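You operate a simulated robot arm through the tools that you are given. There is no shell and no other tool. Be economical: measure what you need, move in short steps, check, and stop when the job is done.

You are at the controls of a simulated two-armed robot. One attempt, no reset.

Task
Move the green basin to the green worktop, then soak the red tumbler in the sink, 3 pumps of soap.
Fine: both hands on the basin, one at each end; plug in, water about to the blue line, tap off, soap into the water; the tumbler ends standing in the sink. Set down upright: red tumbler.

Only the result counts: the job must be done as asked and must still hold three seconds after the hand-in. Knocking over, shifting, dropping, spilling or breaking anything else fails it.

Robot
Two 7-joint arms with two-finger parallel grippers on one trunk, on a base that drives. Base frame: it is fixed to the floor where the robot stands at the start and does not move with it; the origin is under the middle of the robot, x ahead of it, y to its left, z up. Readings come in cm, rad, newtons and seconds.
The left shoulder is at the start at [5, 18.7, 106], the right one opposite. With the tool pointing down near the work surface each hand reaches from about 10 to 66 cm from the robot's upright axis, wherever it stands, measured 20 degrees to its own side. Places, roughly: green tumbler [-125, 25, 125]; green worktop [-120, -70, 80]; plug hole [-120, 0, 60]; purple tumbler [-125, 50, 125]; sink [-120, -10, 70]; sink bowl [-120, -10, 60]; sink tap handle [-150, -10, 90]; soap button [-140, 0, 110]. Payload 3.43 kg a hand.
The tool frame of a hand sits at the grasp point between the pads (the TCP): z along the fingers, y along the line on which they close. The tips reach 3 cm beyond it. The gripper opens to 9.4 cm. The fingers are 2.8 cm wide and 1 cm thick; the gripper's body (5 by 9.6 cm) begins 5.5 cm behind the TCP.
Orientation is that of the tool frame in the base frame, as a unit quaternion [w, x, y, z]. With the fingers straight down and closing along the base's y, the tool's x points along the base's -x, its y along +y and its z along -z.

Tools
- The arms move only by the tool apply_moves. It takes "left_deltas", "right_deltas" or both (then of equal length, played together; a hand with none holds still); each is one flat list of numbers, 6 for each row, row after row: the shift along the base's x, y, z in cm, then the turn, a rotation vector about the base's x, y, z in rad. In form: [dx, dy, dz, ax, ay, az, dx, dy, dz, ax, ay, az, ...]. A call has 1 to 10 rows; each row is the pose to reach, as a shift and turn from the pose commanded when the call began. "left_grip" and "right_grip" are, for a hand that has rows, the closure in counts, from 0 (fully open) to 255 (shut), set as the call begins (left out, the last holds). A row lasts 0.2 s, in which the tool goes at most 5 cm and 0.15 rad; a call with a longer step from one row to the next is refused whole, and so is a gripper value outside its range. A pose out of reach is approached as far as the arm can. The call stops where the force on the tool passes 90 N (or 10 N more than at its start, if that is more) or the arm is blocked; 0.2 s more then pass. Each finger travels about 15.3 cm/s and halts on what it meets, pressing with about 29 N; the grip force reading is that of the motor and also rises with nothing between the fingers. The clock runs only during rows and for 0.2 s after the last one: add rows that repeat a pose to give the fingers time. It gives the time, the measured TCP pose, the force on the tool (base axes), the opening and the grip force at its end, in the units of the frame above (readings bear some noise), with the torque about the TCP (base axes, N m) and any sound that the robot's microphone picked up, and new pictures: "show" is both (left out), scene, wrist or none (wrist: the cameras of the hands that moved).
- Cameras (640 x 400 px; columns grow to the right, rows downward): "scene" is now at [14.21, 1.08, 121.17]; the picture's right is [0.12, -0.99, 0.00], its down [-0.65, -0.08, -0.75] and it looks along [0.75, 0.09, -0.66] (base axes); focal length 214 px, centre (320, 200). "left" rides on the left gripper at [7.6, -1.4, -10.2] in its tool frame; the picture's right is [0.18, 0.98, 0.00], its down [-0.75, 0.14, -0.64] and it looks along [-0.63, 0.12, 0.77] (tool axes); focal length 243 px, centre (320, 200). "right" rides on the right gripper at [7.6, 1.4, -10.3] in its tool frame; the picture's right is [-0.18, 0.98, 0.00], its down [-0.75, -0.14, -0.64] and it looks along [-0.63, -0.12, 0.77] (tool axes); focal length 243 px, centre (320, 200). There is no depth. A picture from a camera that has moved, and an enlarged one, comes with that camera's place and axes in the base frame and with its lens.
- lift_body(by): slides the trunk up (or, below 0, down) by that many cm; the arms and the scene camera ride with it, the base frame stays. It gives what a move gives, with no picture.
- roll_base(legs): drives the robot by 1 to 6 legs, each [ahead, left, turn to the left] in cm, cm and rad, along the robot's own axes; the way and the turn of a leg run together, so that a leg with both is an arc; at most 150 cm and 3.142 rad a leg. The arms and the cameras ride along, it lands a little off, and it stops where it bumps. It gives what a move gives, and a new picture of the scene camera.
- head_to(pan, tilt): turns the head with the scene camera to pan (to the left, within 1.396 rad either way) and tilt (down, from -0.506 to 1.204), counted from straight ahead of the robot. It gives what a move gives, and a new picture of the scene camera.
- enlarge(camera, box): a new picture of the part [left, top, right, bottom] of that camera's present view, enlarged. The clock stands still meanwhile.
- hand_in(): hands the job in; it is judged then, once.

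Work in short steps. Places have to be worked out from the pictures, the camera data and where the tool is seen: move nearer, look again, correct. Check each grasp and each placing, and mend what went wrong. You have 120 turns and 260 pictures in all, those below and enlarged ones among them. Open the grippers and draw the arms clear of the work before you hand the job in, unless the task says otherwise; then end with one line.

The tools are called after ">>>" as name(argument=value, ...) on one line, values as JSON. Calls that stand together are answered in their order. apply_moves: Moves the arms, as the interface text tells. Its arguments: {"type":"object","properties":{"left_deltas":{"type":"array","items":{"type":"number"}},"left_grip":{"type":"number"},"right_deltas":{"type":"array","items":{"type":"number"}},"right_grip":{"type":"number"},"show":{"type":"string","enum":["both","scene","wrist","none"]}},"required":[]} The other tools are called the same way: lift_body (by) slides the trunk up or down; roll_base (legs) drives the base; head_to (pan, tilt) turns the head that bears the scene camera; enlarge (camera, box) takes an enlarged picture of a part of a camera's view; hand_in () hands the job in.

At the start:

```text
time_s: 0.0
left_ee_pos: [31.74, 32.27, 101.34]
left_orientation: [0.0, 0.0, 1.0, 0.0]
left_wrist_force: [1.0, -0.1, -0.3]
left_moment: [-0.01, -0.03, -0.02]
left_grip_width: 9.4
left_grip_force: 0.1
right_ee_pos: [33.93, 3.48, 98.17]
right_orientation: [0.0, 0.0, 1.0, 0.0]
right_wrist_force: [0.1, 0.4, 0.2]
right_moment: [-0.01, 0.03, 0.0]
right_grip_width: 9.42
right_grip_force: 0.1
trunk travel left (down, up): [-27.5, 15.7]
robot x, y, heading: [0.3, 0.42, -0.003]
head pan, tilt: [0.126, 0.719]
```

scene: 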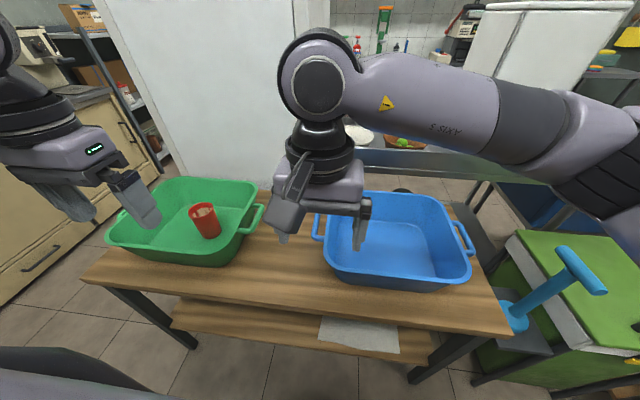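
right: 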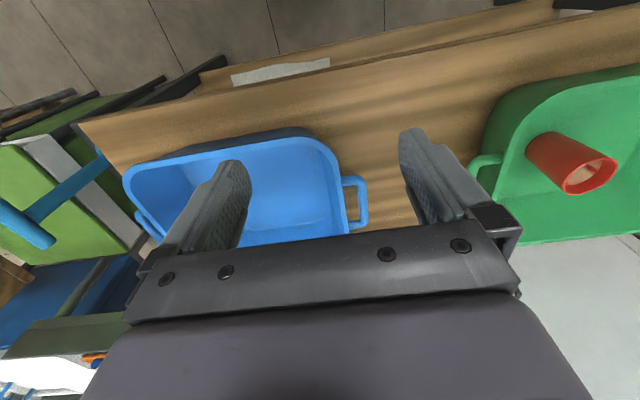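
left: 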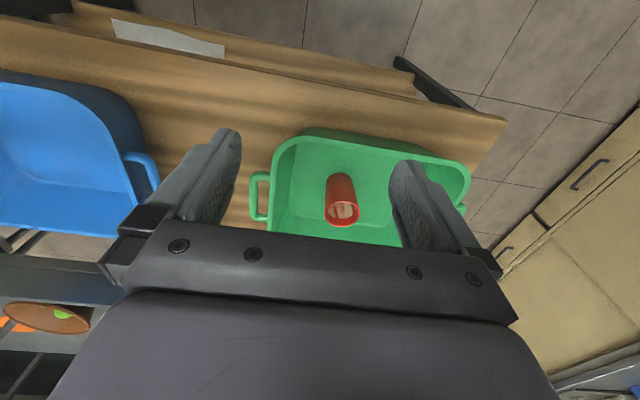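

The green basin with the red tumbler inside stands ahead-left on the table. I enlarge both views to judge the basin handles and tumbler.

>>> enlarge(camera="scene", box=[90, 150, 290, 280])

>>> enlarge(camera="left", box=[220, 110, 500, 285])

>>> head_to(pan=0.5, tilt=0.9)

```text
3.08 times, centred on (190, 215) of scene
camera zoom: at [14.21, 1.08, 121.17], right [0.12, -0.99, 0.0], down [-0.65, -0.08, -0.75], along [0.75, 0.09, -0.66], focal length 660 px, centre (720, 154)
```

zoom: 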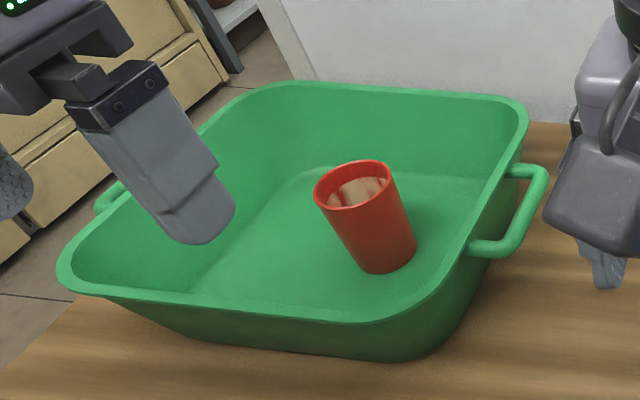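

```text
2.29 times, centred on (360, 198) of left
camera zoom: at [24.08, 30.89, 111.56], right [-0.18, 0.98, 0.0], down [0.75, 0.14, 0.64], along [0.63, 0.12, -0.77], focal length 555 px, centre (229, 206)
```

zoom: 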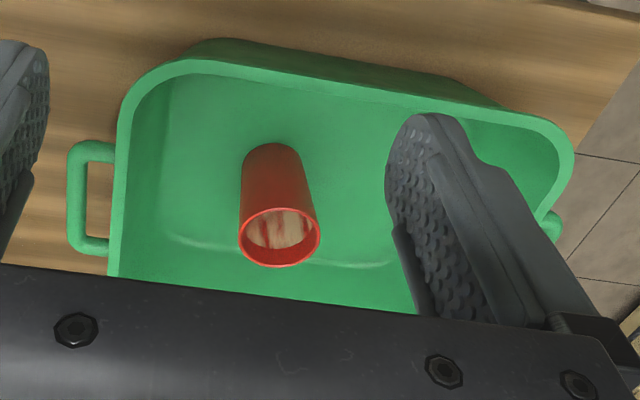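

```text
time_s: 0.8
left_ee_pos: [31.75, 32.11, 101.26]
left_orientation: [-0.001, 0.0, 1.0, 0.0]
left_wrist_force: [0.2, 0.3, -0.1]
left_moment: [0.02, -0.01, -0.01]
left_grip_width: 9.41
left_grip_force: 0.0
right_ee_pos: [33.92, 3.52, 98.2]
right_orientation: [0.001, 0.0, 1.0, 0.001]
right_wrist_force: [-0.5, 0.1, -1.1]
right_moment: [0.03, 0.01, -0.01]
right_grip_width: 9.4
right_grip_force: 0.1
trunk travel left (down, up): [-27.5, 15.7]
robot x, y, heading: [-0.28, -0.01, -0.001]
head pan, tilt: [0.499, 0.901]
camera scene: at [12.49, 3.64, 119.72], right [0.48, -0.88, 0.0], down [-0.69, -0.37, -0.62], along [0.55, 0.3, -0.78], focal length 214 px, centre (320, 200)
```

scene: 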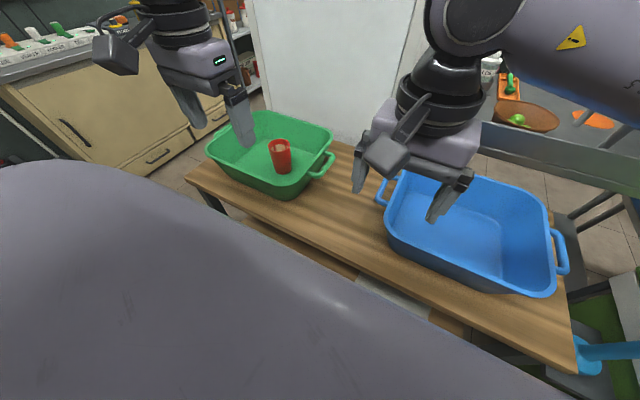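

The basin's right handle works out at about [55, 24, 75.6], its left one near [53, 66]. I drive left 45 cm to centre on the basin, looking straight ahead and down.

>>> roll_base(legs=[[0, 45, 0]])

>>> head_to(pan=0.0, tilt=0.8)

```text
time_s: 3.6
left_ee_pos: [31.66, 77.08, 101.34]
left_orientation: [0.0, -0.001, 1.0, 0.0]
left_wrist_force: [0.2, -0.3, -0.6]
left_moment: [-0.02, 0.03, 0.03]
left_grip_width: 9.41
left_grip_force: 0.0
right_ee_pos: [33.95, 48.37, 98.11]
right_orientation: [-0.001, 0.0, 1.0, 0.001]
right_wrist_force: [0.2, 0.1, 0.4]
right_moment: [-0.01, 0.02, 0.03]
right_grip_width: 9.38
right_grip_force: 0.1
trunk travel left (down, up): [-27.5, 15.7]
robot x, y, heading: [0.06, 44.76, 0.002]
head pan, tilt: [0.499, 0.901]
camera scene: at [12.45, 48.52, 119.71], right [0.48, -0.88, 0.0], down [-0.69, -0.38, -0.62], along [0.54, 0.3, -0.78], focal length 214 px, centre (320, 200)
```

scene: 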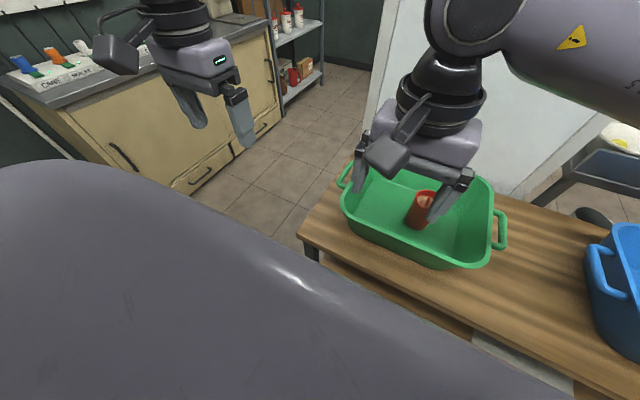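

```text
time_s: 4.5
left_ee_pos: [31.65, 77.02, 101.35]
left_orientation: [0.0, -0.001, 1.0, 0.0]
left_wrist_force: [-0.5, 0.2, -0.5]
left_moment: [-0.03, 0.0, -0.03]
left_grip_width: 9.38
left_grip_force: 0.1
right_ee_pos: [33.93, 48.46, 98.16]
right_orientation: [0.001, 0.0, 1.0, 0.0]
right_wrist_force: [0.0, -0.3, 0.0]
right_moment: [-0.03, 0.03, 0.01]
right_grip_width: 9.41
right_grip_force: 0.0
trunk travel left (down, up): [-27.5, 15.7]
robot x, y, heading: [0.13, 44.81, 0.005]
head pan, tilt: [0.0, 0.799]
camera scene: at [13.89, 44.89, 120.51], right [0.0, -1.0, 0.0], down [-0.72, 0.0, -0.7], along [0.7, 0.0, -0.72], focal length 214 px, centre (320, 200)
```

scene: 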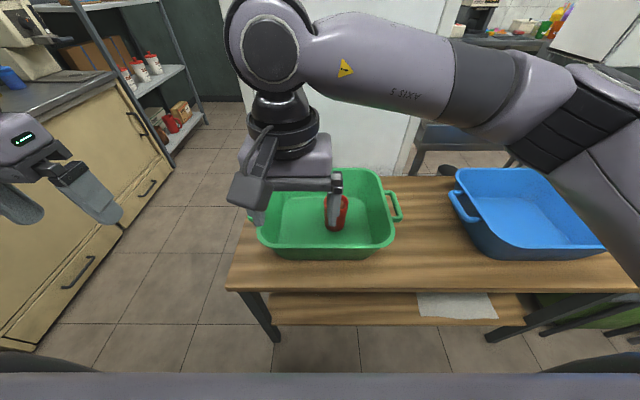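

I bring both hands to hover above where I judge the handles, partly closing the grippers so that one finger can fit inside a handle loop.

>>> apply_moves(left_deltas=[4, -2, -1.5, 0, 0, 0, 8, -4, -3, 0, 0, 0, 12, -6, -4.5, 0, 0, 0, 16, -8, -6, 0, 0, 0, 19, -10, -8, 0, 0, 0, 21, -11, -10, 0, 0, 0, 21, -11, -10, 0, 0, 0], right_deltas=[3.5, -3.5, 0, 0, 0, 0, 7, -7, 0, 0, 0, 0, 10.5, -10.5, 0, 0, 0, 0, 14, -14, -1, 0, 0, 0, 17.5, -17.5, -3, 0, 0, 0, 21, -21, -5, 0, 0, 0, 21, -24.4, -7, 0, 0, 0], left_grip=175, right_grip=175)

```text
refused: row 4 steps farther than a row can; nothing moved
```

The step was too long; I resend with shorter ones.

>>> apply_moves(left_deltas=[4, -2, -1, 0, 0, 0, 8, -4, -2, 0, 0, 0, 12, -6, -4, 0, 0, 0, 15, -8, -5, 0, 0, 0, 18, -9, -7, 0, 0, 0, 20, -10, -8, 0, 0, 0, 21, -11, -10, 0, 0, 0, 21, -11, -10, 0, 0, 0], right_deltas=[3, -3.4, 0, 0, 0, 0, 6, -6.8, 0, 0, 0, 0, 9, -10.2, 0, 0, 0, 0, 12, -13.6, -1, 0, 0, 0, 15, -17, -2, 0, 0, 0, 18, -20.4, -3, 0, 0, 0, 21, -23.4, -5, 0, 0, 0, 21, -24.4, -6.5, 0, 0, 0], left_grip=175, right_grip=175)

```text
time_s: 6.3
left_ee_pos: [51.23, 67.26, 91.58]
left_orientation: [0.001, -0.001, 1.0, 0.0]
left_wrist_force: [-0.6, 0.1, -0.4]
left_moment: [0.0, 0.0, 0.06]
left_grip_width: 2.94
left_grip_force: 0.0
left hand out of reach, approached as far as the arm can: row 7, 8
right_ee_pos: [54.87, 24.12, 91.37]
right_orientation: [0.0, -0.002, 1.0, 0.0]
right_wrist_force: [0.5, -0.3, 0.7]
right_moment: [-0.03, 0.01, -0.01]
right_grip_width: 2.97
right_grip_force: 0.0
trunk travel left (down, up): [-27.5, 15.7]
robot x, y, heading: [-0.18, 44.77, 0.003]
head pan, tilt: [0.0, 0.799]
camera scene: at [13.89, 44.87, 120.51], right [0.0, -1.0, 0.0], down [-0.72, 0.0, -0.7], along [0.7, 0.0, -0.72], focal length 214 px, centre (320, 200)
camera right: at [47.28, 25.55, 101.75], right [0.18, 0.98, 0.0], down [0.75, -0.14, 0.64], along [0.63, -0.12, -0.77], focal length 243 px, centre (320, 200)
camera left: at [43.69, 65.91, 101.77], right [-0.19, 0.98, 0.0], down [0.75, 0.14, 0.64], along [0.63, 0.12, -0.77], focal length 243 px, centre (320, 200)
```

scene: 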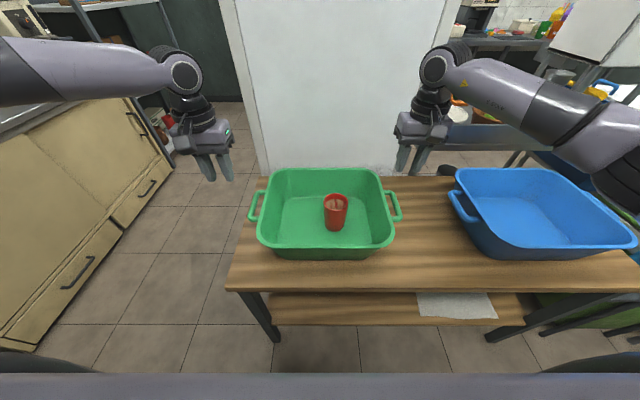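
right: 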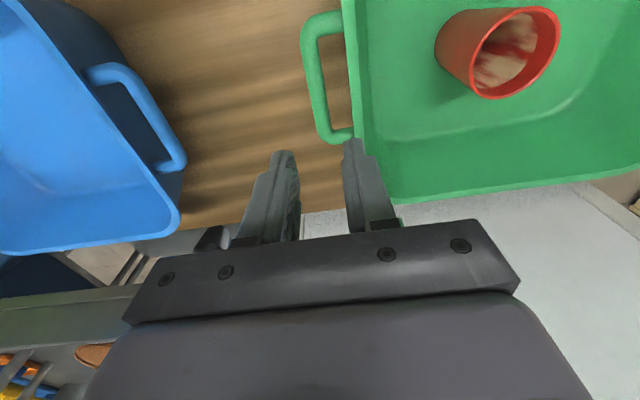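
left: 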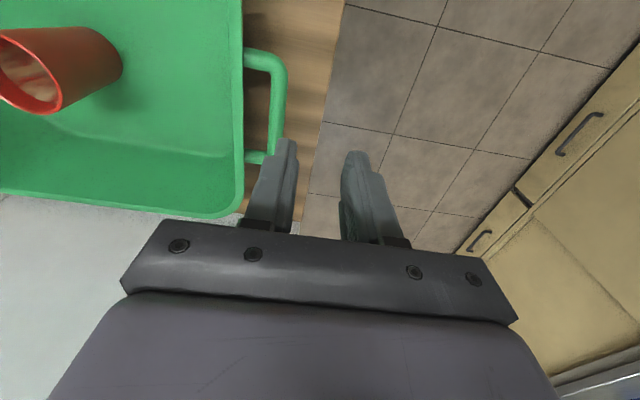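

The handle bars now work out at about [53, 24, 77] (right) and [53, 63.2, 77] (left). The left arm is near its limit, so I drive 5 cm ahead.

>>> roll_base(legs=[[5, -1, 0]])

```text
time_s: 7.4
left_ee_pos: [55.94, 66.46, 91.41]
left_orientation: [0.0, -0.002, 1.0, 0.0]
left_wrist_force: [0.3, -0.1, 0.1]
left_moment: [-0.03, 0.04, 0.0]
left_grip_width: 2.93
left_grip_force: 0.1
right_ee_pos: [59.55, 23.2, 91.49]
right_orientation: [0.0, -0.002, 1.0, -0.001]
right_wrist_force: [0.1, 0.2, 0.8]
right_moment: [0.0, 0.0, -0.02]
right_grip_width: 2.95
right_grip_force: 0.1
trunk travel left (down, up): [-27.5, 15.7]
robot x, y, heading: [4.4, 43.75, 0.003]
head pan, tilt: [0.0, 0.799]
stopped in leg 1: the robot was blocked; the commanded pose is now the measured one
camera scene: at [18.57, 43.94, 120.51], right [0.0, -1.0, 0.0], down [-0.72, 0.0, -0.7], along [0.7, 0.0, -0.72], focal length 214 px, centre (320, 200)
```

scene: 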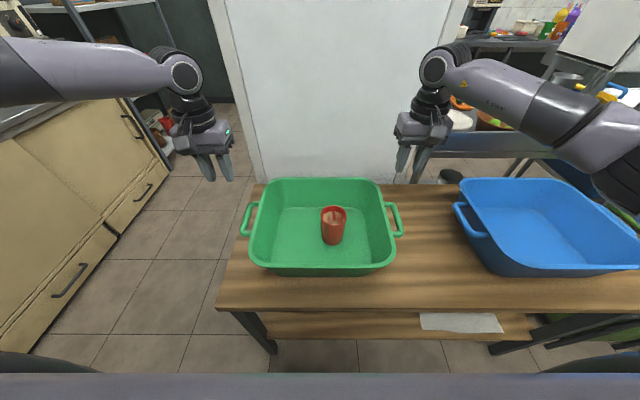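

Blocked lightly by the table at +4.4 cm, which is enough. Handles: right about [53.6, 23.4], left about [53.8, 63.3]; I hover lower over them and check.

>>> apply_moves(left_deltas=[-1.2, -1.6, -2.5, 0, 0, 0, -2.3, -3.1, -5, 0, 0, 0, -2.3, -3.1, -6, 0, 0, 0, -2.3, -3.1, -6, 0, 0, 0], right_deltas=[-3, 0.2, -2.5, 0, 0, 0, -6, 0.3, -5, 0, 0, 0, -6, 0.3, -6, 0, 0, 0, -6, 0.3, -6, 0, 0, 0])

```text
time_s: 8.4
left_ee_pos: [52.54, 64.65, 86.14]
left_orientation: [0.0, -0.003, 1.0, -0.001]
left_wrist_force: [-1.0, -0.3, 0.0]
left_moment: [0.02, -0.04, -0.03]
left_grip_width: 2.95
left_grip_force: 0.2
left hand out of reach, approached as far as the arm can: row 1, 2, 3, 4
right_ee_pos: [53.62, 23.63, 85.38]
right_orientation: [-0.001, -0.002, 1.0, 0.0]
right_wrist_force: [-0.3, -0.2, -0.6]
right_moment: [-0.01, 0.02, 0.02]
right_grip_width: 2.96
right_grip_force: 0.2
trunk travel left (down, up): [-27.5, 15.7]
robot x, y, heading: [4.71, 44.08, 0.0]
head pan, tilt: [0.0, 0.799]
camera scene: at [18.56, 43.95, 120.51], right [0.0, -1.0, 0.0], down [-0.72, 0.0, -0.7], along [0.7, 0.0, -0.72], focal length 214 px, centre (320, 200)
camera right: at [45.92, 25.06, 95.72], right [0.18, 0.98, 0.0], down [0.75, -0.14, 0.64], along [0.63, -0.12, -0.77], focal length 243 px, centre (320, 200)
camera left: at [44.84, 63.39, 96.36], right [-0.19, 0.98, 0.0], down [0.75, 0.15, 0.64], along [0.63, 0.12, -0.77], focal length 243 px, centre (320, 200)
```

scene: 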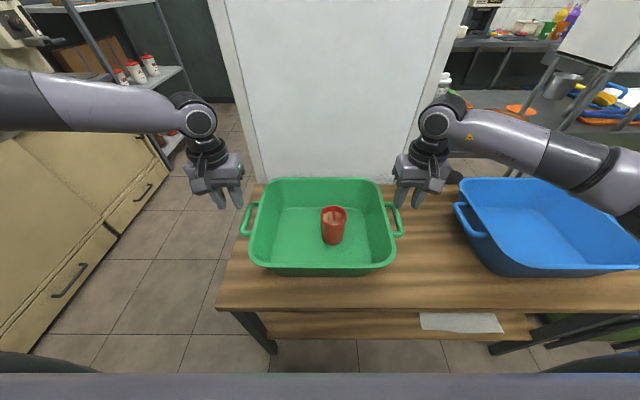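
right: 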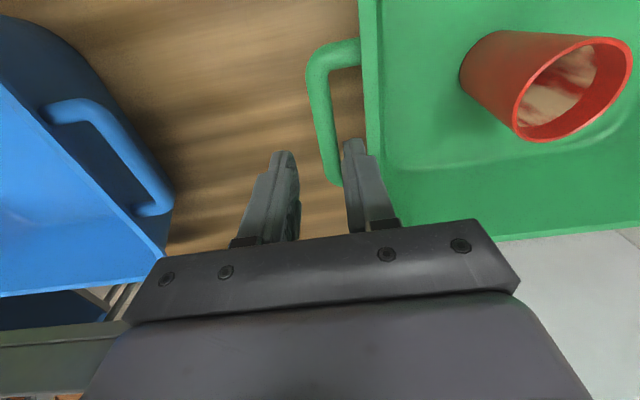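
left: 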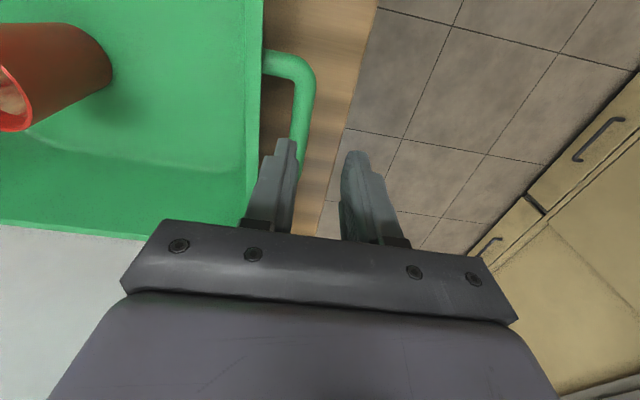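

Right hand is lined up (bar at y≈23.8); the left bar is at y≈63.45 but the left arm stops 1.3 cm short, probably a configuration limit. I raise the trunk 10 cm to give the arms better reach.

>>> lift_body(by=10)

>>> apply_moves(left_deltas=[1, -1.2, -4, 0, 0, 0, 1, -1.2, -8, 0, 0, 0, 1, -1.2, -10, 0, 0, 0, 1, -1.2, -10, 0, 0, 0], right_deltas=[0, 0.1, -4, 0, 0, 0, 0, 0.1, -8, 0, 0, 0, 0, 0.1, -10, 0, 0, 0, 0, 0.1, -10, 0, 0, 0])

```text
time_s: 9.7
left_ee_pos: [52.47, 64.68, 96.09]
left_orientation: [0.001, -0.003, 1.0, 0.001]
left_wrist_force: [-0.3, 0.4, -0.2]
left_moment: [-0.01, 0.02, 0.0]
left_grip_width: 2.94
left_grip_force: 0.1
right_ee_pos: [53.5, 23.66, 95.4]
right_orientation: [-0.001, -0.002, 1.0, -0.001]
right_wrist_force: [-0.5, 0.4, -0.3]
right_moment: [0.0, 0.0, -0.04]
right_grip_width: 2.94
right_grip_force: 0.0
trunk travel left (down, up): [-37.5, 5.7]
robot x, y, heading: [5.0, 44.0, 0.005]
head pan, tilt: [0.0, 0.799]
```

```text
time_s: 10.7
left_ee_pos: [50.2, 67.23, 89.69]
left_orientation: [0.001, -0.003, 1.0, -0.001]
left_wrist_force: [0.5, -0.3, -0.5]
left_moment: [0.01, -0.01, 0.0]
left_grip_width: 2.96
left_grip_force: 0.0
left hand out of reach, approached as far as the arm can: row 1, 2, 3, 4
right_ee_pos: [53.67, 23.73, 85.5]
right_orientation: [-0.001, -0.001, 1.0, 0.0]
right_wrist_force: [0.2, -0.5, 0.4]
right_moment: [-0.06, 0.0, 0.0]
right_grip_width: 2.94
right_grip_force: 0.0
trunk travel left (down, up): [-37.5, 5.7]
robot x, y, heading: [4.41, 43.96, 0.003]
head pan, tilt: [0.0, 0.799]
camera scene: at [18.55, 43.94, 130.51], right [0.0, -1.0, 0.0], down [-0.72, 0.0, -0.7], along [0.7, 0.0, -0.72], focal length 214 px, centre (320, 200)
camera right: at [46.14, 25.16, 95.73], right [0.18, 0.98, 0.0], down [0.75, -0.14, 0.64], along [0.63, -0.12, -0.77], focal length 243 px, centre (320, 200)
camera left: at [42.64, 65.83, 99.94], right [-0.19, 0.98, 0.0], down [0.75, 0.15, 0.64], along [0.63, 0.12, -0.77], focal length 243 px, centre (320, 200)
```

scene: 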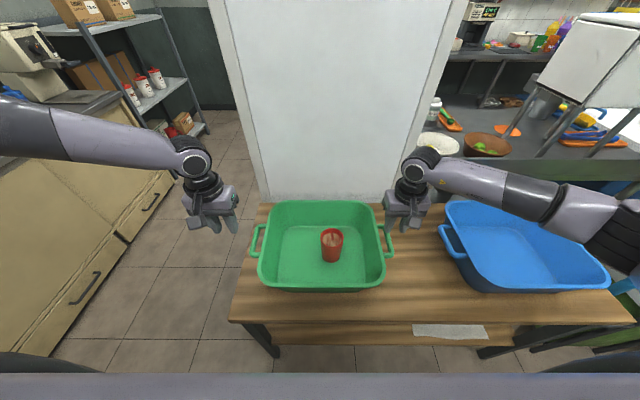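
right: 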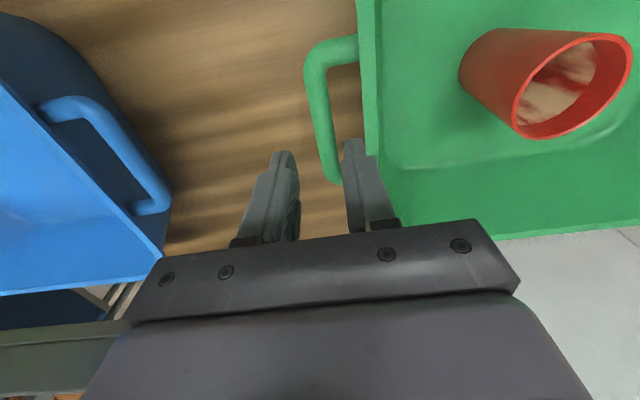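
left: 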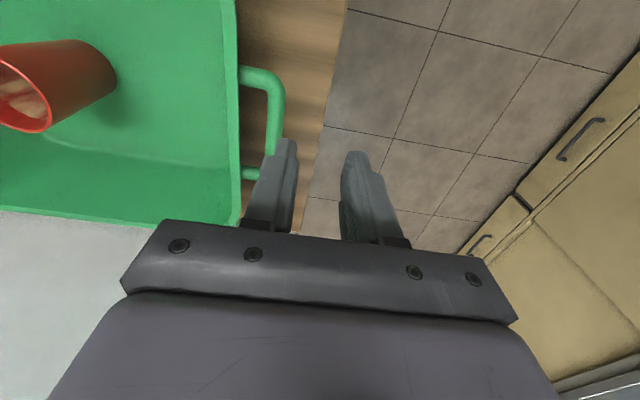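

Raising made it worse, so I go the other way: raise the hands relative to the trunk and lower the trunk.

>>> apply_moves(left_deltas=[1, -1, 4, 0, 0, 0, 2, -2, 8, 0, 0, 0, 3, -3, 12, 0, 0, 0, 3.3, -3.8, 16, 0, 0, 0, 3.3, -3.8, 16, 0, 0, 0], right_deltas=[0, 0, 4, 0, 0, 0, 0, 0, 8, 0, 0, 0, 0, 0, 12, 0, 0, 0, 0, 0, 16, 0, 0, 0, 0, 0, 20, 0, 0, 0], show="none")

>>> lift_body(by=-20)

```text
time_s: 11.9
left_ee_pos: [53.47, 63.41, 105.72]
left_orientation: [0.0, -0.003, 1.0, -0.001]
left_wrist_force: [0.4, -0.5, -0.1]
left_moment: [0.01, 0.01, 0.0]
left_grip_width: 2.97
left_grip_force: 0.1
right_ee_pos: [53.47, 23.63, 105.4]
right_orientation: [-0.001, -0.002, 1.0, -0.001]
right_wrist_force: [-0.1, 0.6, -0.4]
right_moment: [0.01, -0.02, 0.01]
right_grip_width: 2.95
right_grip_force: 0.1
trunk travel left (down, up): [-37.5, 5.7]
robot x, y, heading: [4.45, 43.68, 0.006]
head pan, tilt: [0.0, 0.799]
```

```text
time_s: 14.1
left_ee_pos: [53.49, 63.36, 85.72]
left_orientation: [0.001, -0.003, 1.0, -0.001]
left_wrist_force: [0.2, 0.5, -0.4]
left_moment: [-0.03, 0.02, -0.01]
left_grip_width: 2.94
left_grip_force: 0.0
right_ee_pos: [53.39, 23.59, 85.43]
right_orientation: [-0.002, -0.002, 1.0, 0.0]
right_wrist_force: [-0.4, 0.2, 0.6]
right_moment: [0.01, -0.01, 0.01]
right_grip_width: 2.98
right_grip_force: 0.1
trunk travel left (down, up): [-17.5, 25.7]
robot x, y, heading: [5.22, 43.56, 0.002]
head pan, tilt: [0.0, 0.799]
```

Both hands are now right over the bars at z≈85.5. I lower with the trunk by 5 cm and look from the wrists.

>>> lift_body(by=-5)

>>> enlarge(camera="left", box=[200, 40, 420, 240])

>>> enlarge(camera="right", box=[220, 40, 440, 240])

```text
time_s: 15.0
left_ee_pos: [53.45, 63.44, 80.72]
left_orientation: [0.0, -0.003, 1.0, -0.002]
left_wrist_force: [0.1, -1.1, -0.1]
left_moment: [-0.02, 0.04, -0.03]
left_grip_width: 2.95
left_grip_force: 0.1
right_ee_pos: [53.58, 23.6, 80.38]
right_orientation: [0.0, -0.002, 1.0, -0.001]
right_wrist_force: [0.2, 0.5, -0.6]
right_moment: [0.01, 0.02, -0.03]
right_grip_width: 2.95
right_grip_force: 0.1
trunk travel left (down, up): [-12.5, 30.7]
robot x, y, heading: [4.62, 43.99, 0.001]
head pan, tilt: [0.0, 0.799]
```

```text
2.00 times, centred on (310, 140) of left
camera zoom: at [45.78, 61.99, 90.94], right [-0.19, 0.98, 0.0], down [0.75, 0.15, 0.64], along [0.63, 0.12, -0.77], focal length 485 px, centre (340, 320)
```

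zoom: 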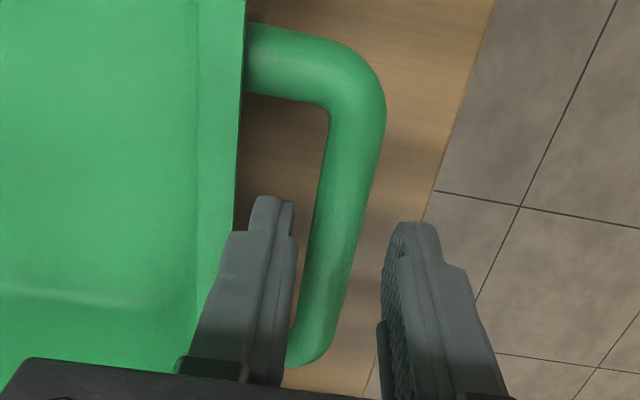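

```text
2.00 times, centred on (330, 140) of right
camera zoom: at [45.91, 25.01, 90.73], right [0.18, 0.98, 0.0], down [0.75, -0.14, 0.64], along [0.63, -0.12, -0.77], focal length 485 px, centre (300, 320)
```

zoom: 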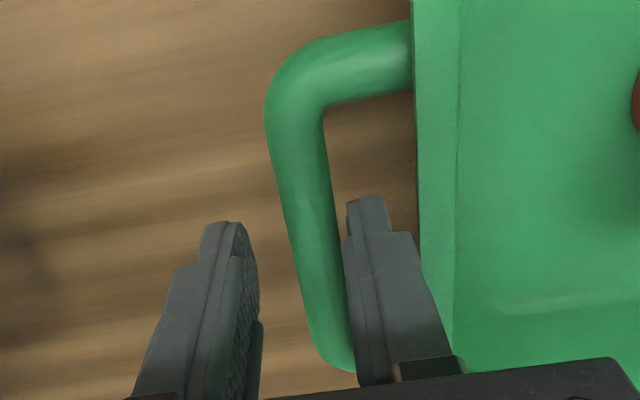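

Fingers straddle the bars; the right hand needs +0.5 cm in y. I correct that, then lower with the trunk onto the bars.

>>> apply_moves(right_deltas=[0.3, 0.5, 0, 0, 0, 0, 0.3, 0.5, 0, 0, 0, 0], left_deltas=[0.3, -0.15, 0, 0, 0, 0, 0.3, -0.15, 0, 0, 0, 0], show="none")

>>> lift_body(by=-4)

>>> enlarge(camera="left", box=[200, 40, 420, 240])

>>> enlarge(camera="right", box=[220, 40, 440, 240])

```text
time_s: 15.6
left_ee_pos: [53.67, 63.1, 80.69]
left_orientation: [0.002, -0.002, 1.0, 0.0]
left_wrist_force: [-0.2, -0.2, 0.9]
left_moment: [0.0, -0.03, 0.03]
left_grip_width: 2.97
left_grip_force: 0.0
right_ee_pos: [53.79, 24.07, 80.41]
right_orientation: [-0.001, -0.002, 1.0, -0.001]
right_wrist_force: [0.1, -0.7, 0.1]
right_moment: [0.0, -0.05, 0.01]
right_grip_width: 2.93
right_grip_force: 0.0
trunk travel left (down, up): [-12.5, 30.7]
robot x, y, heading: [4.31, 43.66, 0.002]
head pan, tilt: [0.0, 0.799]
```

```text
time_s: 16.4
left_ee_pos: [53.73, 63.15, 76.75]
left_orientation: [0.001, -0.002, 1.0, -0.001]
left_wrist_force: [0.0, -0.3, -0.4]
left_moment: [0.02, -0.01, -0.01]
left_grip_width: 2.97
left_grip_force: 0.1
right_ee_pos: [53.82, 24.14, 76.41]
right_orientation: [-0.001, -0.002, 1.0, -0.001]
right_wrist_force: [0.7, -0.3, -0.2]
right_moment: [0.05, 0.01, -0.01]
right_grip_width: 2.94
right_grip_force: 0.0
trunk travel left (down, up): [-8.5, 34.7]
robot x, y, heading: [4.8, 43.69, 0.004]
head pan, tilt: [0.0, 0.799]
```

```text
2.00 times, centred on (310, 140) of left
camera zoom: at [46.02, 61.88, 86.95], right [-0.19, 0.98, 0.0], down [0.75, 0.15, 0.64], along [0.63, 0.12, -0.77], focal length 485 px, centre (340, 320)
```

zoom: 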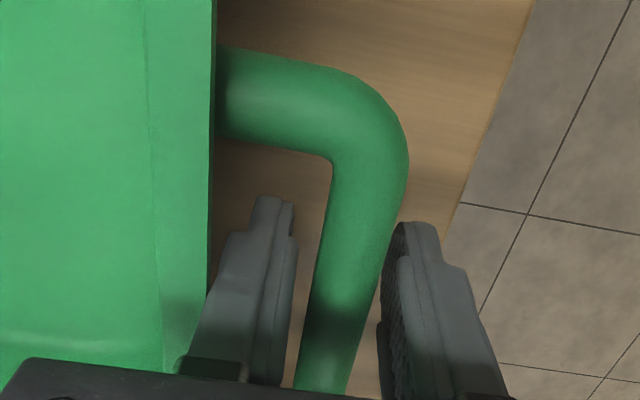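

```text
2.00 times, centred on (330, 140) of right
camera zoom: at [46.2, 25.55, 86.73], right [0.18, 0.98, 0.0], down [0.75, -0.14, 0.64], along [0.63, -0.12, -0.77], focal length 485 px, centre (300, 320)
```

zoom: 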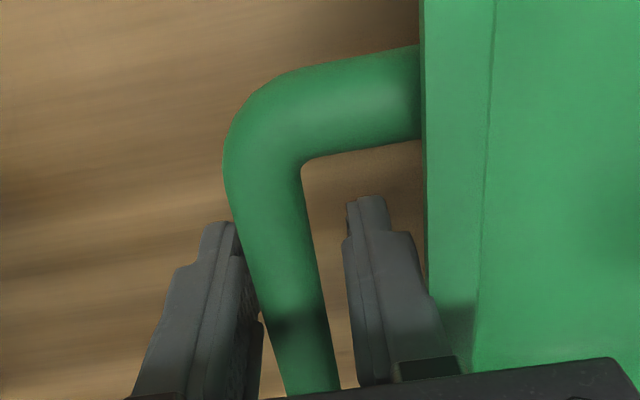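

Both bars lie between the fingers with free space. I close both grippers.

>>> apply_moves(left_deltas=[0, 0, 0, 0, 0, 0, 0, 0, 0, 0, 0, 0, 0, 0, 0, 0, 0, 0], right_deltas=[0, 0, 0, 0, 0, 0, 0, 0, 0, 0, 0, 0, 0, 0, 0, 0, 0, 0], left_grip=255, right_grip=255)

```text
time_s: 17.2
left_ee_pos: [53.76, 63.2, 76.81]
left_orientation: [0.001, -0.003, 1.0, -0.002]
left_wrist_force: [-1.0, -6.2, 1.0]
left_moment: [0.02, 0.02, 0.3]
left_grip_width: 2.02
left_grip_force: 28.5
right_ee_pos: [53.75, 24.19, 76.55]
right_orientation: [-0.001, -0.002, 1.0, 0.001]
right_wrist_force: [1.3, 6.7, 0.4]
right_moment: [-0.04, 0.07, -0.57]
right_grip_width: 2.0
right_grip_force: 29.1
trunk travel left (down, up): [-8.5, 34.7]
robot x, y, heading: [4.63, 43.83, 0.004]
head pan, tilt: [0.0, 0.799]
camera scene: at [18.56, 43.95, 101.51], right [0.0, -1.0, 0.0], down [-0.72, 0.0, -0.7], along [0.7, 0.0, -0.72], focal length 214 px, centre (320, 200)
camera right: at [46.2, 25.59, 86.72], right [0.18, 0.98, 0.0], down [0.75, -0.14, 0.64], along [0.63, -0.12, -0.77], focal length 243 px, centre (320, 200)
camera left: at [46.02, 61.85, 86.95], right [-0.19, 0.98, 0.0], down [0.75, 0.15, 0.64], along [0.63, 0.12, -0.77], focal length 243 px, centre (320, 200)
```

scene: 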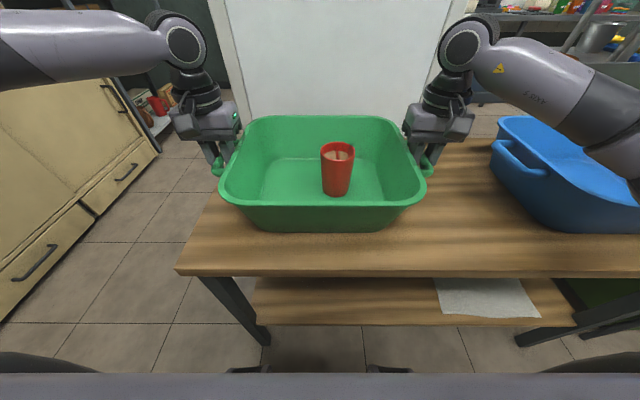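
right: 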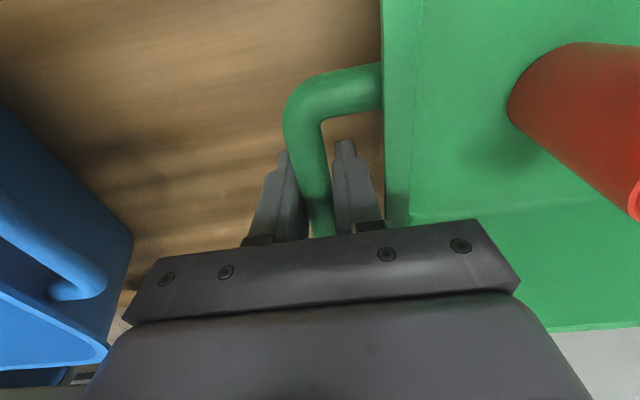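
left: 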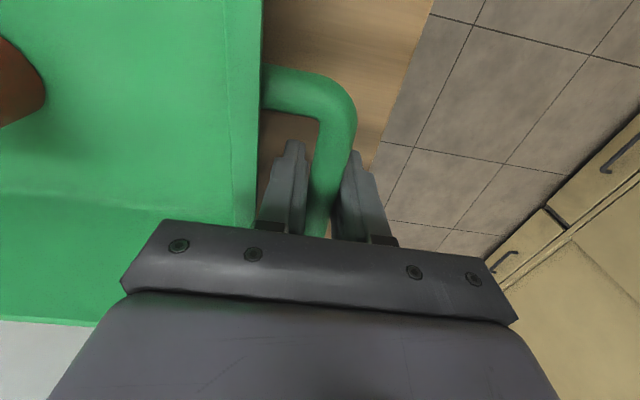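

Both bars are gripped (2.0 cm, 29 N). I lift with the trunk 4 cm and check.

>>> lift_body(by=4)

>>> enlarge(camera="scene", box=[160, 80, 480, 280])

```text
time_s: 18.1
left_ee_pos: [53.73, 63.22, 80.65]
left_orientation: [0.001, -0.002, 1.0, -0.001]
left_wrist_force: [-1.3, -9.7, -2.1]
left_moment: [0.03, -0.02, 0.3]
left_grip_width: 2.01
left_grip_force: 28.9
right_ee_pos: [53.84, 24.15, 80.39]
right_orientation: [-0.001, -0.002, 1.0, -0.001]
right_wrist_force: [1.2, 10.6, -2.6]
right_moment: [-0.08, 0.03, -0.52]
right_grip_width: 2.03
right_grip_force: 28.7
trunk travel left (down, up): [-12.5, 30.7]
robot x, y, heading: [4.57, 43.39, 0.003]
head pan, tilt: [0.0, 0.799]
```

```text
2.00 times, centred on (320, 180) of scene
camera zoom: at [18.59, 43.94, 105.5], right [0.0, -1.0, 0.0], down [-0.72, 0.0, -0.7], along [0.7, 0.0, -0.72], focal length 429 px, centre (320, 240)
```

zoom: 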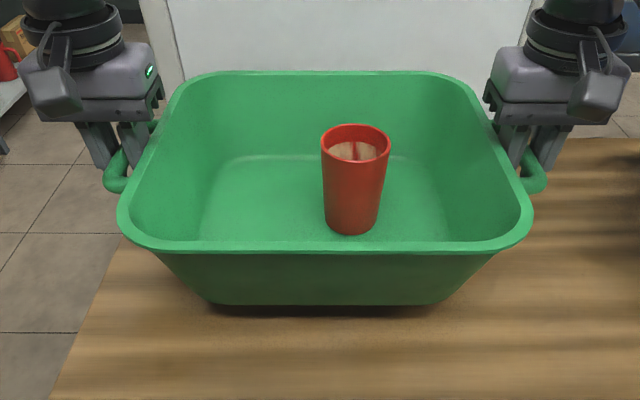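

The basin comes up level with the tumbler standing. I lift further, back away from the table and look around.

>>> lift_body(by=18)

>>> roll_base(legs=[[-22, 0, 0]])

>>> head_to(pan=1.39, tilt=0.5)

>>> head_to(pan=-1.39, tilt=0.5)

```text
time_s: 20.1
left_ee_pos: [53.72, 63.1, 98.71]
left_orientation: [0.0, -0.003, 1.0, -0.001]
left_wrist_force: [-0.7, -16.4, -1.9]
left_moment: [0.04, 0.06, 0.27]
left_grip_width: 1.99
left_grip_force: 29.3
right_ee_pos: [53.88, 24.12, 98.36]
right_orientation: [-0.001, -0.002, 1.0, 0.0]
right_wrist_force: [-0.2, 16.4, -1.4]
right_moment: [-0.14, -0.03, -0.57]
right_grip_width: 2.02
right_grip_force: 28.7
trunk travel left (down, up): [-30.5, 12.7]
robot x, y, heading: [4.77, 43.93, 0.005]
head pan, tilt: [0.0, 0.799]
```

```text
time_s: 21.8
left_ee_pos: [31.92, 63.16, 98.81]
left_orientation: [0.001, -0.002, 1.0, -0.001]
left_wrist_force: [-0.4, -19.4, -2.3]
left_moment: [0.08, -0.08, 0.31]
left_grip_width: 2.02
left_grip_force: 29.1
right_ee_pos: [31.93, 24.08, 98.4]
right_orientation: [-0.001, -0.003, 1.0, 0.0]
right_wrist_force: [0.7, 19.3, -1.8]
right_moment: [-0.16, 0.07, -0.54]
right_grip_width: 2.03
right_grip_force: 28.5
trunk travel left (down, up): [-30.5, 12.7]
robot x, y, heading: [-17.47, 43.71, 0.005]
head pan, tilt: [0.0, 0.799]
camera scene: at [-3.28, 43.85, 123.51], right [0.0, -1.0, 0.0], down [-0.72, 0.0, -0.7], along [0.7, 0.0, -0.72], focal length 214 px, centre (320, 200)
```

scene: 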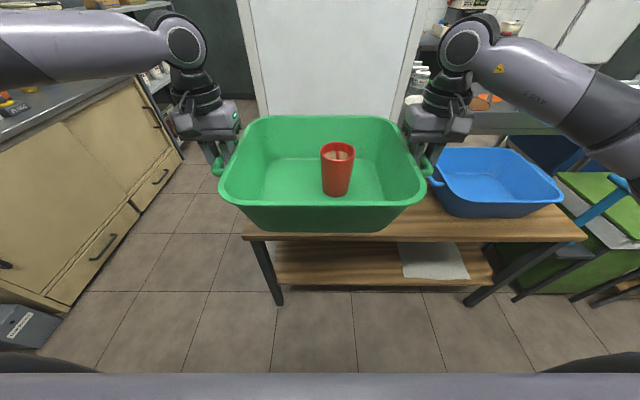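

```text
time_s: 23.3
left_ee_pos: [31.96, 63.16, 98.73]
left_orientation: [0.001, -0.002, 1.0, -0.001]
left_wrist_force: [-1.0, -2.5, -1.7]
left_moment: [0.01, 0.06, 0.3]
left_grip_width: 1.98
left_grip_force: 29.2
right_ee_pos: [32.04, 24.08, 98.28]
right_orientation: [-0.002, -0.001, 1.0, 0.0]
right_wrist_force: [0.3, 2.2, -1.1]
right_moment: [-0.02, -0.02, -0.52]
right_grip_width: 2.0
right_grip_force: 28.9
trunk travel left (down, up): [-30.5, 12.7]
robot x, y, heading: [-17.1, 44.03, 0.003]
head pan, tilt: [1.389, 0.499]
camera scene: at [-9.68, 52.77, 126.1], right [0.98, -0.18, 0.0], down [-0.09, -0.47, -0.88], along [0.16, 0.86, -0.48], focal length 214 px, centre (320, 200)
```

scene: 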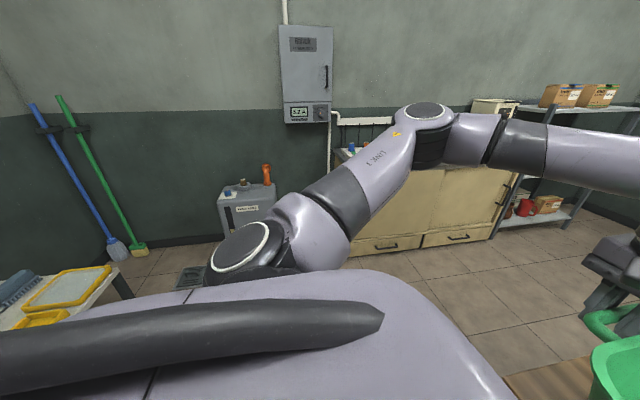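

```text
time_s: 25.7
left_ee_pos: [31.99, 63.0, 98.77]
left_orientation: [0.001, -0.003, 1.0, -0.001]
left_wrist_force: [-0.5, -3.9, -2.0]
left_moment: [-0.01, -0.03, 0.3]
left_grip_width: 1.98
left_grip_force: 29.4
right_ee_pos: [32.0, 23.96, 98.45]
right_orientation: [-0.001, -0.002, 1.0, 0.0]
right_wrist_force: [1.0, 2.9, -2.9]
right_moment: [-0.02, 0.03, -0.55]
right_grip_width: 2.04
right_grip_force: 29.1
trunk travel left (down, up): [-30.5, 12.7]
robot x, y, heading: [-17.24, 43.52, 0.0]
head pan, tilt: [-1.389, 0.499]
camera scene: at [-9.61, 34.87, 126.1], right [-0.98, -0.18, 0.0], down [-0.09, 0.47, -0.88], along [0.16, -0.86, -0.48], focal length 214 px, centre (320, 200)
```

scene: 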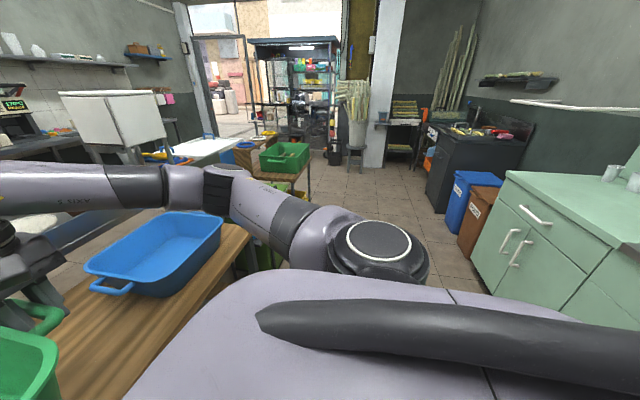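

Turning right is clear of the left-hand table. I turn right by 90° first, looking ahead.

>>> roll_base(legs=[[0, 0, -1.57]])

>>> head_to(pan=-0.9, tilt=0.6)

```text
time_s: 30.0
left_ee_pos: [1.7, -5.5, 98.66]
left_orientation: [0.0, 0.708, 0.706, -0.002]
left_wrist_force: [-4.4, 1.1, -2.4]
left_moment: [0.04, -0.03, 0.34]
left_grip_width: 1.98
left_grip_force: 28.7
right_ee_pos: [-37.29, -5.27, 98.36]
right_orientation: [0.0, 0.708, 0.706, 0.001]
right_wrist_force: [4.8, -1.1, -2.3]
right_moment: [-0.07, 0.01, -0.52]
right_grip_width: 2.03
right_grip_force: 29.6
trunk travel left (down, up): [-30.5, 12.7]
robot x, y, heading: [-16.95, 43.84, -1.576]
head pan, tilt: [-1.389, 0.499]
camera scene: at [-26.15, 36.31, 126.1], right [-0.18, 0.98, 0.0], down [0.47, 0.09, -0.88], along [-0.86, -0.16, -0.48], focal length 214 px, centre (320, 200)
```

scene: 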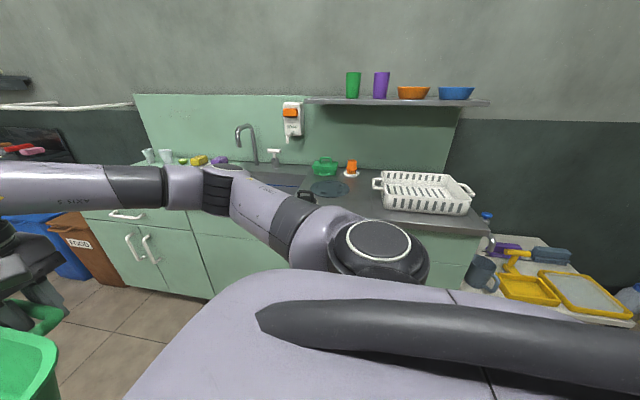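

```text
time_s: 30.9
left_ee_pos: [1.79, -5.4, 98.77]
left_orientation: [-0.001, 0.708, 0.706, -0.001]
left_wrist_force: [-2.0, 0.4, -1.1]
left_moment: [-0.01, -0.01, 0.3]
left_grip_width: 2.02
left_grip_force: 29.3
right_ee_pos: [-37.19, -5.25, 98.49]
right_orientation: [-0.001, 0.709, 0.705, 0.0]
right_wrist_force: [1.6, -0.8, -1.8]
right_moment: [0.06, 0.04, -0.58]
right_grip_width: 2.0
right_grip_force: 29.2
trunk travel left (down, up): [-30.5, 12.7]
robot x, y, heading: [-16.99, 43.69, -1.582]
head pan, tilt: [-0.901, 0.6]
camera scene: at [-24.14, 32.46, 125.19], right [-0.62, 0.79, 0.0], down [0.44, 0.35, -0.83], along [-0.65, -0.51, -0.56], focal length 214 px, centre (320, 200)
```

scene: 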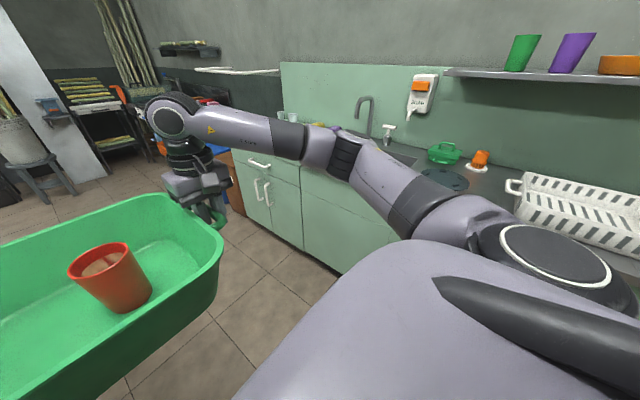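

Counter, sink, tap and soap dispenser are visible. I complete the turn to face the counter and look.

>>> roll_base(legs=[[0, 0, -1.56]])

>>> head_to(pan=0.7, tilt=0.45)

```text
time_s: 35.0
left_ee_pos: [-65.86, 23.06, 98.81]
left_orientation: [-0.001, 1.0, 0.015, 0.0]
left_wrist_force: [-0.5, 2.3, -2.7]
left_moment: [-0.02, -0.03, 0.33]
left_grip_width: 2.03
left_grip_force: 29.5
right_ee_pos: [-66.89, 62.08, 98.37]
right_orientation: [0.0, 1.0, 0.015, 0.001]
right_wrist_force: [-0.2, -2.1, -1.8]
right_moment: [-0.02, -0.03, -0.53]
right_grip_width: 2.02
right_grip_force: 29.1
trunk travel left (down, up): [-30.5, 12.7]
robot x, y, heading: [-16.86, 43.61, -3.107]
head pan, tilt: [-0.901, 0.6]
camera scene: at [-28.74, 50.36, 125.19], right [0.76, 0.65, 0.0], down [0.37, -0.43, -0.82], along [-0.53, 0.63, -0.57], focal length 214 px, centre (320, 200)
```

scene: 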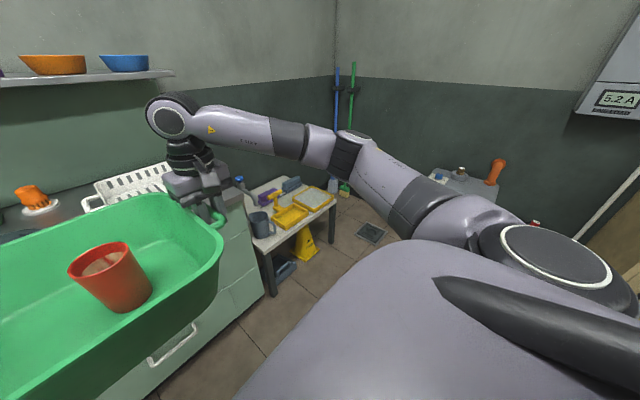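

```text
time_s: 36.7
left_ee_pos: [-65.71, 23.07, 98.65]
left_orientation: [-0.001, 1.0, 0.016, -0.001]
left_wrist_force: [1.3, 1.3, -2.9]
left_moment: [-0.01, -0.03, 0.3]
left_grip_width: 1.98
left_grip_force: 29.0
right_ee_pos: [-66.89, 62.03, 98.34]
right_orientation: [0.0, 1.0, 0.016, 0.001]
right_wrist_force: [0.0, -1.5, -1.5]
right_moment: [0.05, 0.05, -0.57]
right_grip_width: 2.02
right_grip_force: 29.2
trunk travel left (down, up): [-30.5, 12.7]
robot x, y, heading: [-16.89, 43.77, -3.108]
head pan, tilt: [0.7, 0.45]
camera scene: at [-29.88, 37.47, 126.54], right [-0.67, 0.74, 0.0], down [0.32, 0.29, -0.9], along [-0.67, -0.6, -0.44], focal length 214 px, centre (320, 200)
```

scene: 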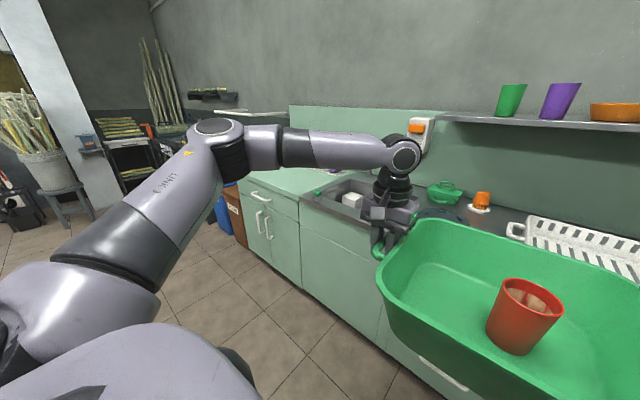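

I straighten and drive left along the counter toward the worktop, staying just in front of it.

>>> roll_base(legs=[[-5, 0, -0.034], [0, 105, 0]])

>>> head_to(pan=0.0, tilt=0.5)

```text
time_s: 42.6
left_ee_pos: [-61.61, -79.96, 98.73]
left_orientation: [-0.002, 1.0, 0.0, -0.001]
left_wrist_force: [0.8, 2.8, -2.9]
left_moment: [0.01, -0.02, 0.31]
left_grip_width: 1.98
left_grip_force: 28.7
right_ee_pos: [-61.56, -41.02, 98.4]
right_orientation: [0.001, 1.0, -0.001, 0.001]
right_wrist_force: [-0.5, -0.7, -2.0]
right_moment: [0.02, 0.0, -0.53]
right_grip_width: 1.98
right_grip_force: 29.0
trunk travel left (down, up): [-30.5, 12.7]
robot x, y, heading: [-12.61, -60.96, 3.141]
head pan, tilt: [0.7, 0.45]
camera scene: at [-25.28, -66.87, 126.54], right [-0.64, 0.77, 0.0], down [0.33, 0.28, -0.9], along [-0.69, -0.58, -0.44], focal length 214 px, centre (320, 200)
```

scene: 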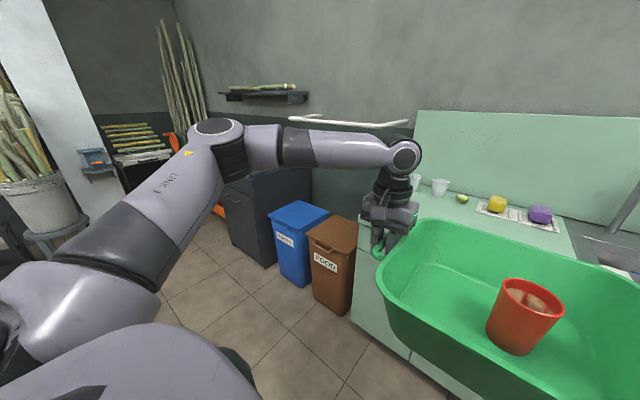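

```text
time_s: 43.7
left_ee_pos: [-61.57, -80.06, 98.73]
left_orientation: [-0.001, 1.0, 0.0, -0.001]
left_wrist_force: [-0.7, 1.8, -1.4]
left_moment: [0.02, -0.02, 0.32]
left_grip_width: 2.01
left_grip_force: 29.3
right_ee_pos: [-61.48, -41.05, 98.36]
right_orientation: [0.0, 1.0, -0.002, 0.001]
right_wrist_force: [-0.6, -1.0, -1.3]
right_moment: [0.01, 0.0, -0.53]
right_grip_width: 2.02
right_grip_force: 29.2
trunk travel left (down, up): [-30.5, 12.7]
robot x, y, heading: [-12.37, -60.96, 3.142]
head pan, tilt: [0.0, 0.499]
camera scene: at [-27.35, -60.94, 126.1], right [0.0, 1.0, 0.0], down [0.48, 0.0, -0.88], along [-0.88, 0.0, -0.48], focal length 214 px, centre (320, 200)
```

scene: 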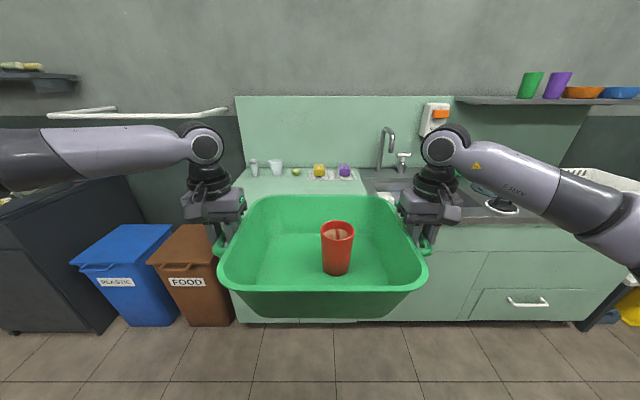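

The worktop spans about y −110 to −36, with small items along the back. I enlarge to measure the counter's front edge and the free zone.

>>> enlarge(camera="scene", box=[220, 120, 540, 320])

```text
2.00 times, centred on (380, 220) of scene
camera zoom: at [-27.35, -60.94, 126.1], right [0.0, 1.0, 0.0], down [0.48, 0.0, -0.88], along [-0.88, 0.0, -0.48], focal length 429 px, centre (200, 160)
```

zoom: 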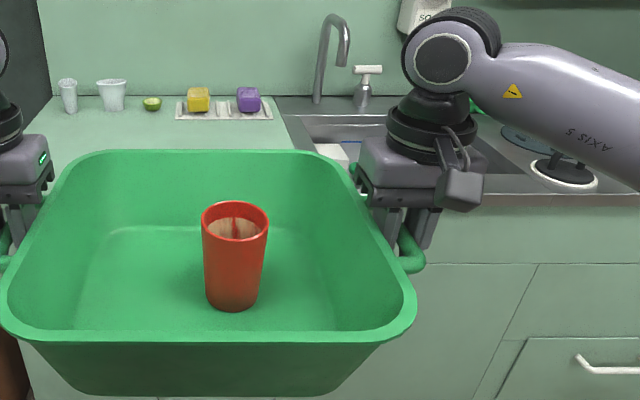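

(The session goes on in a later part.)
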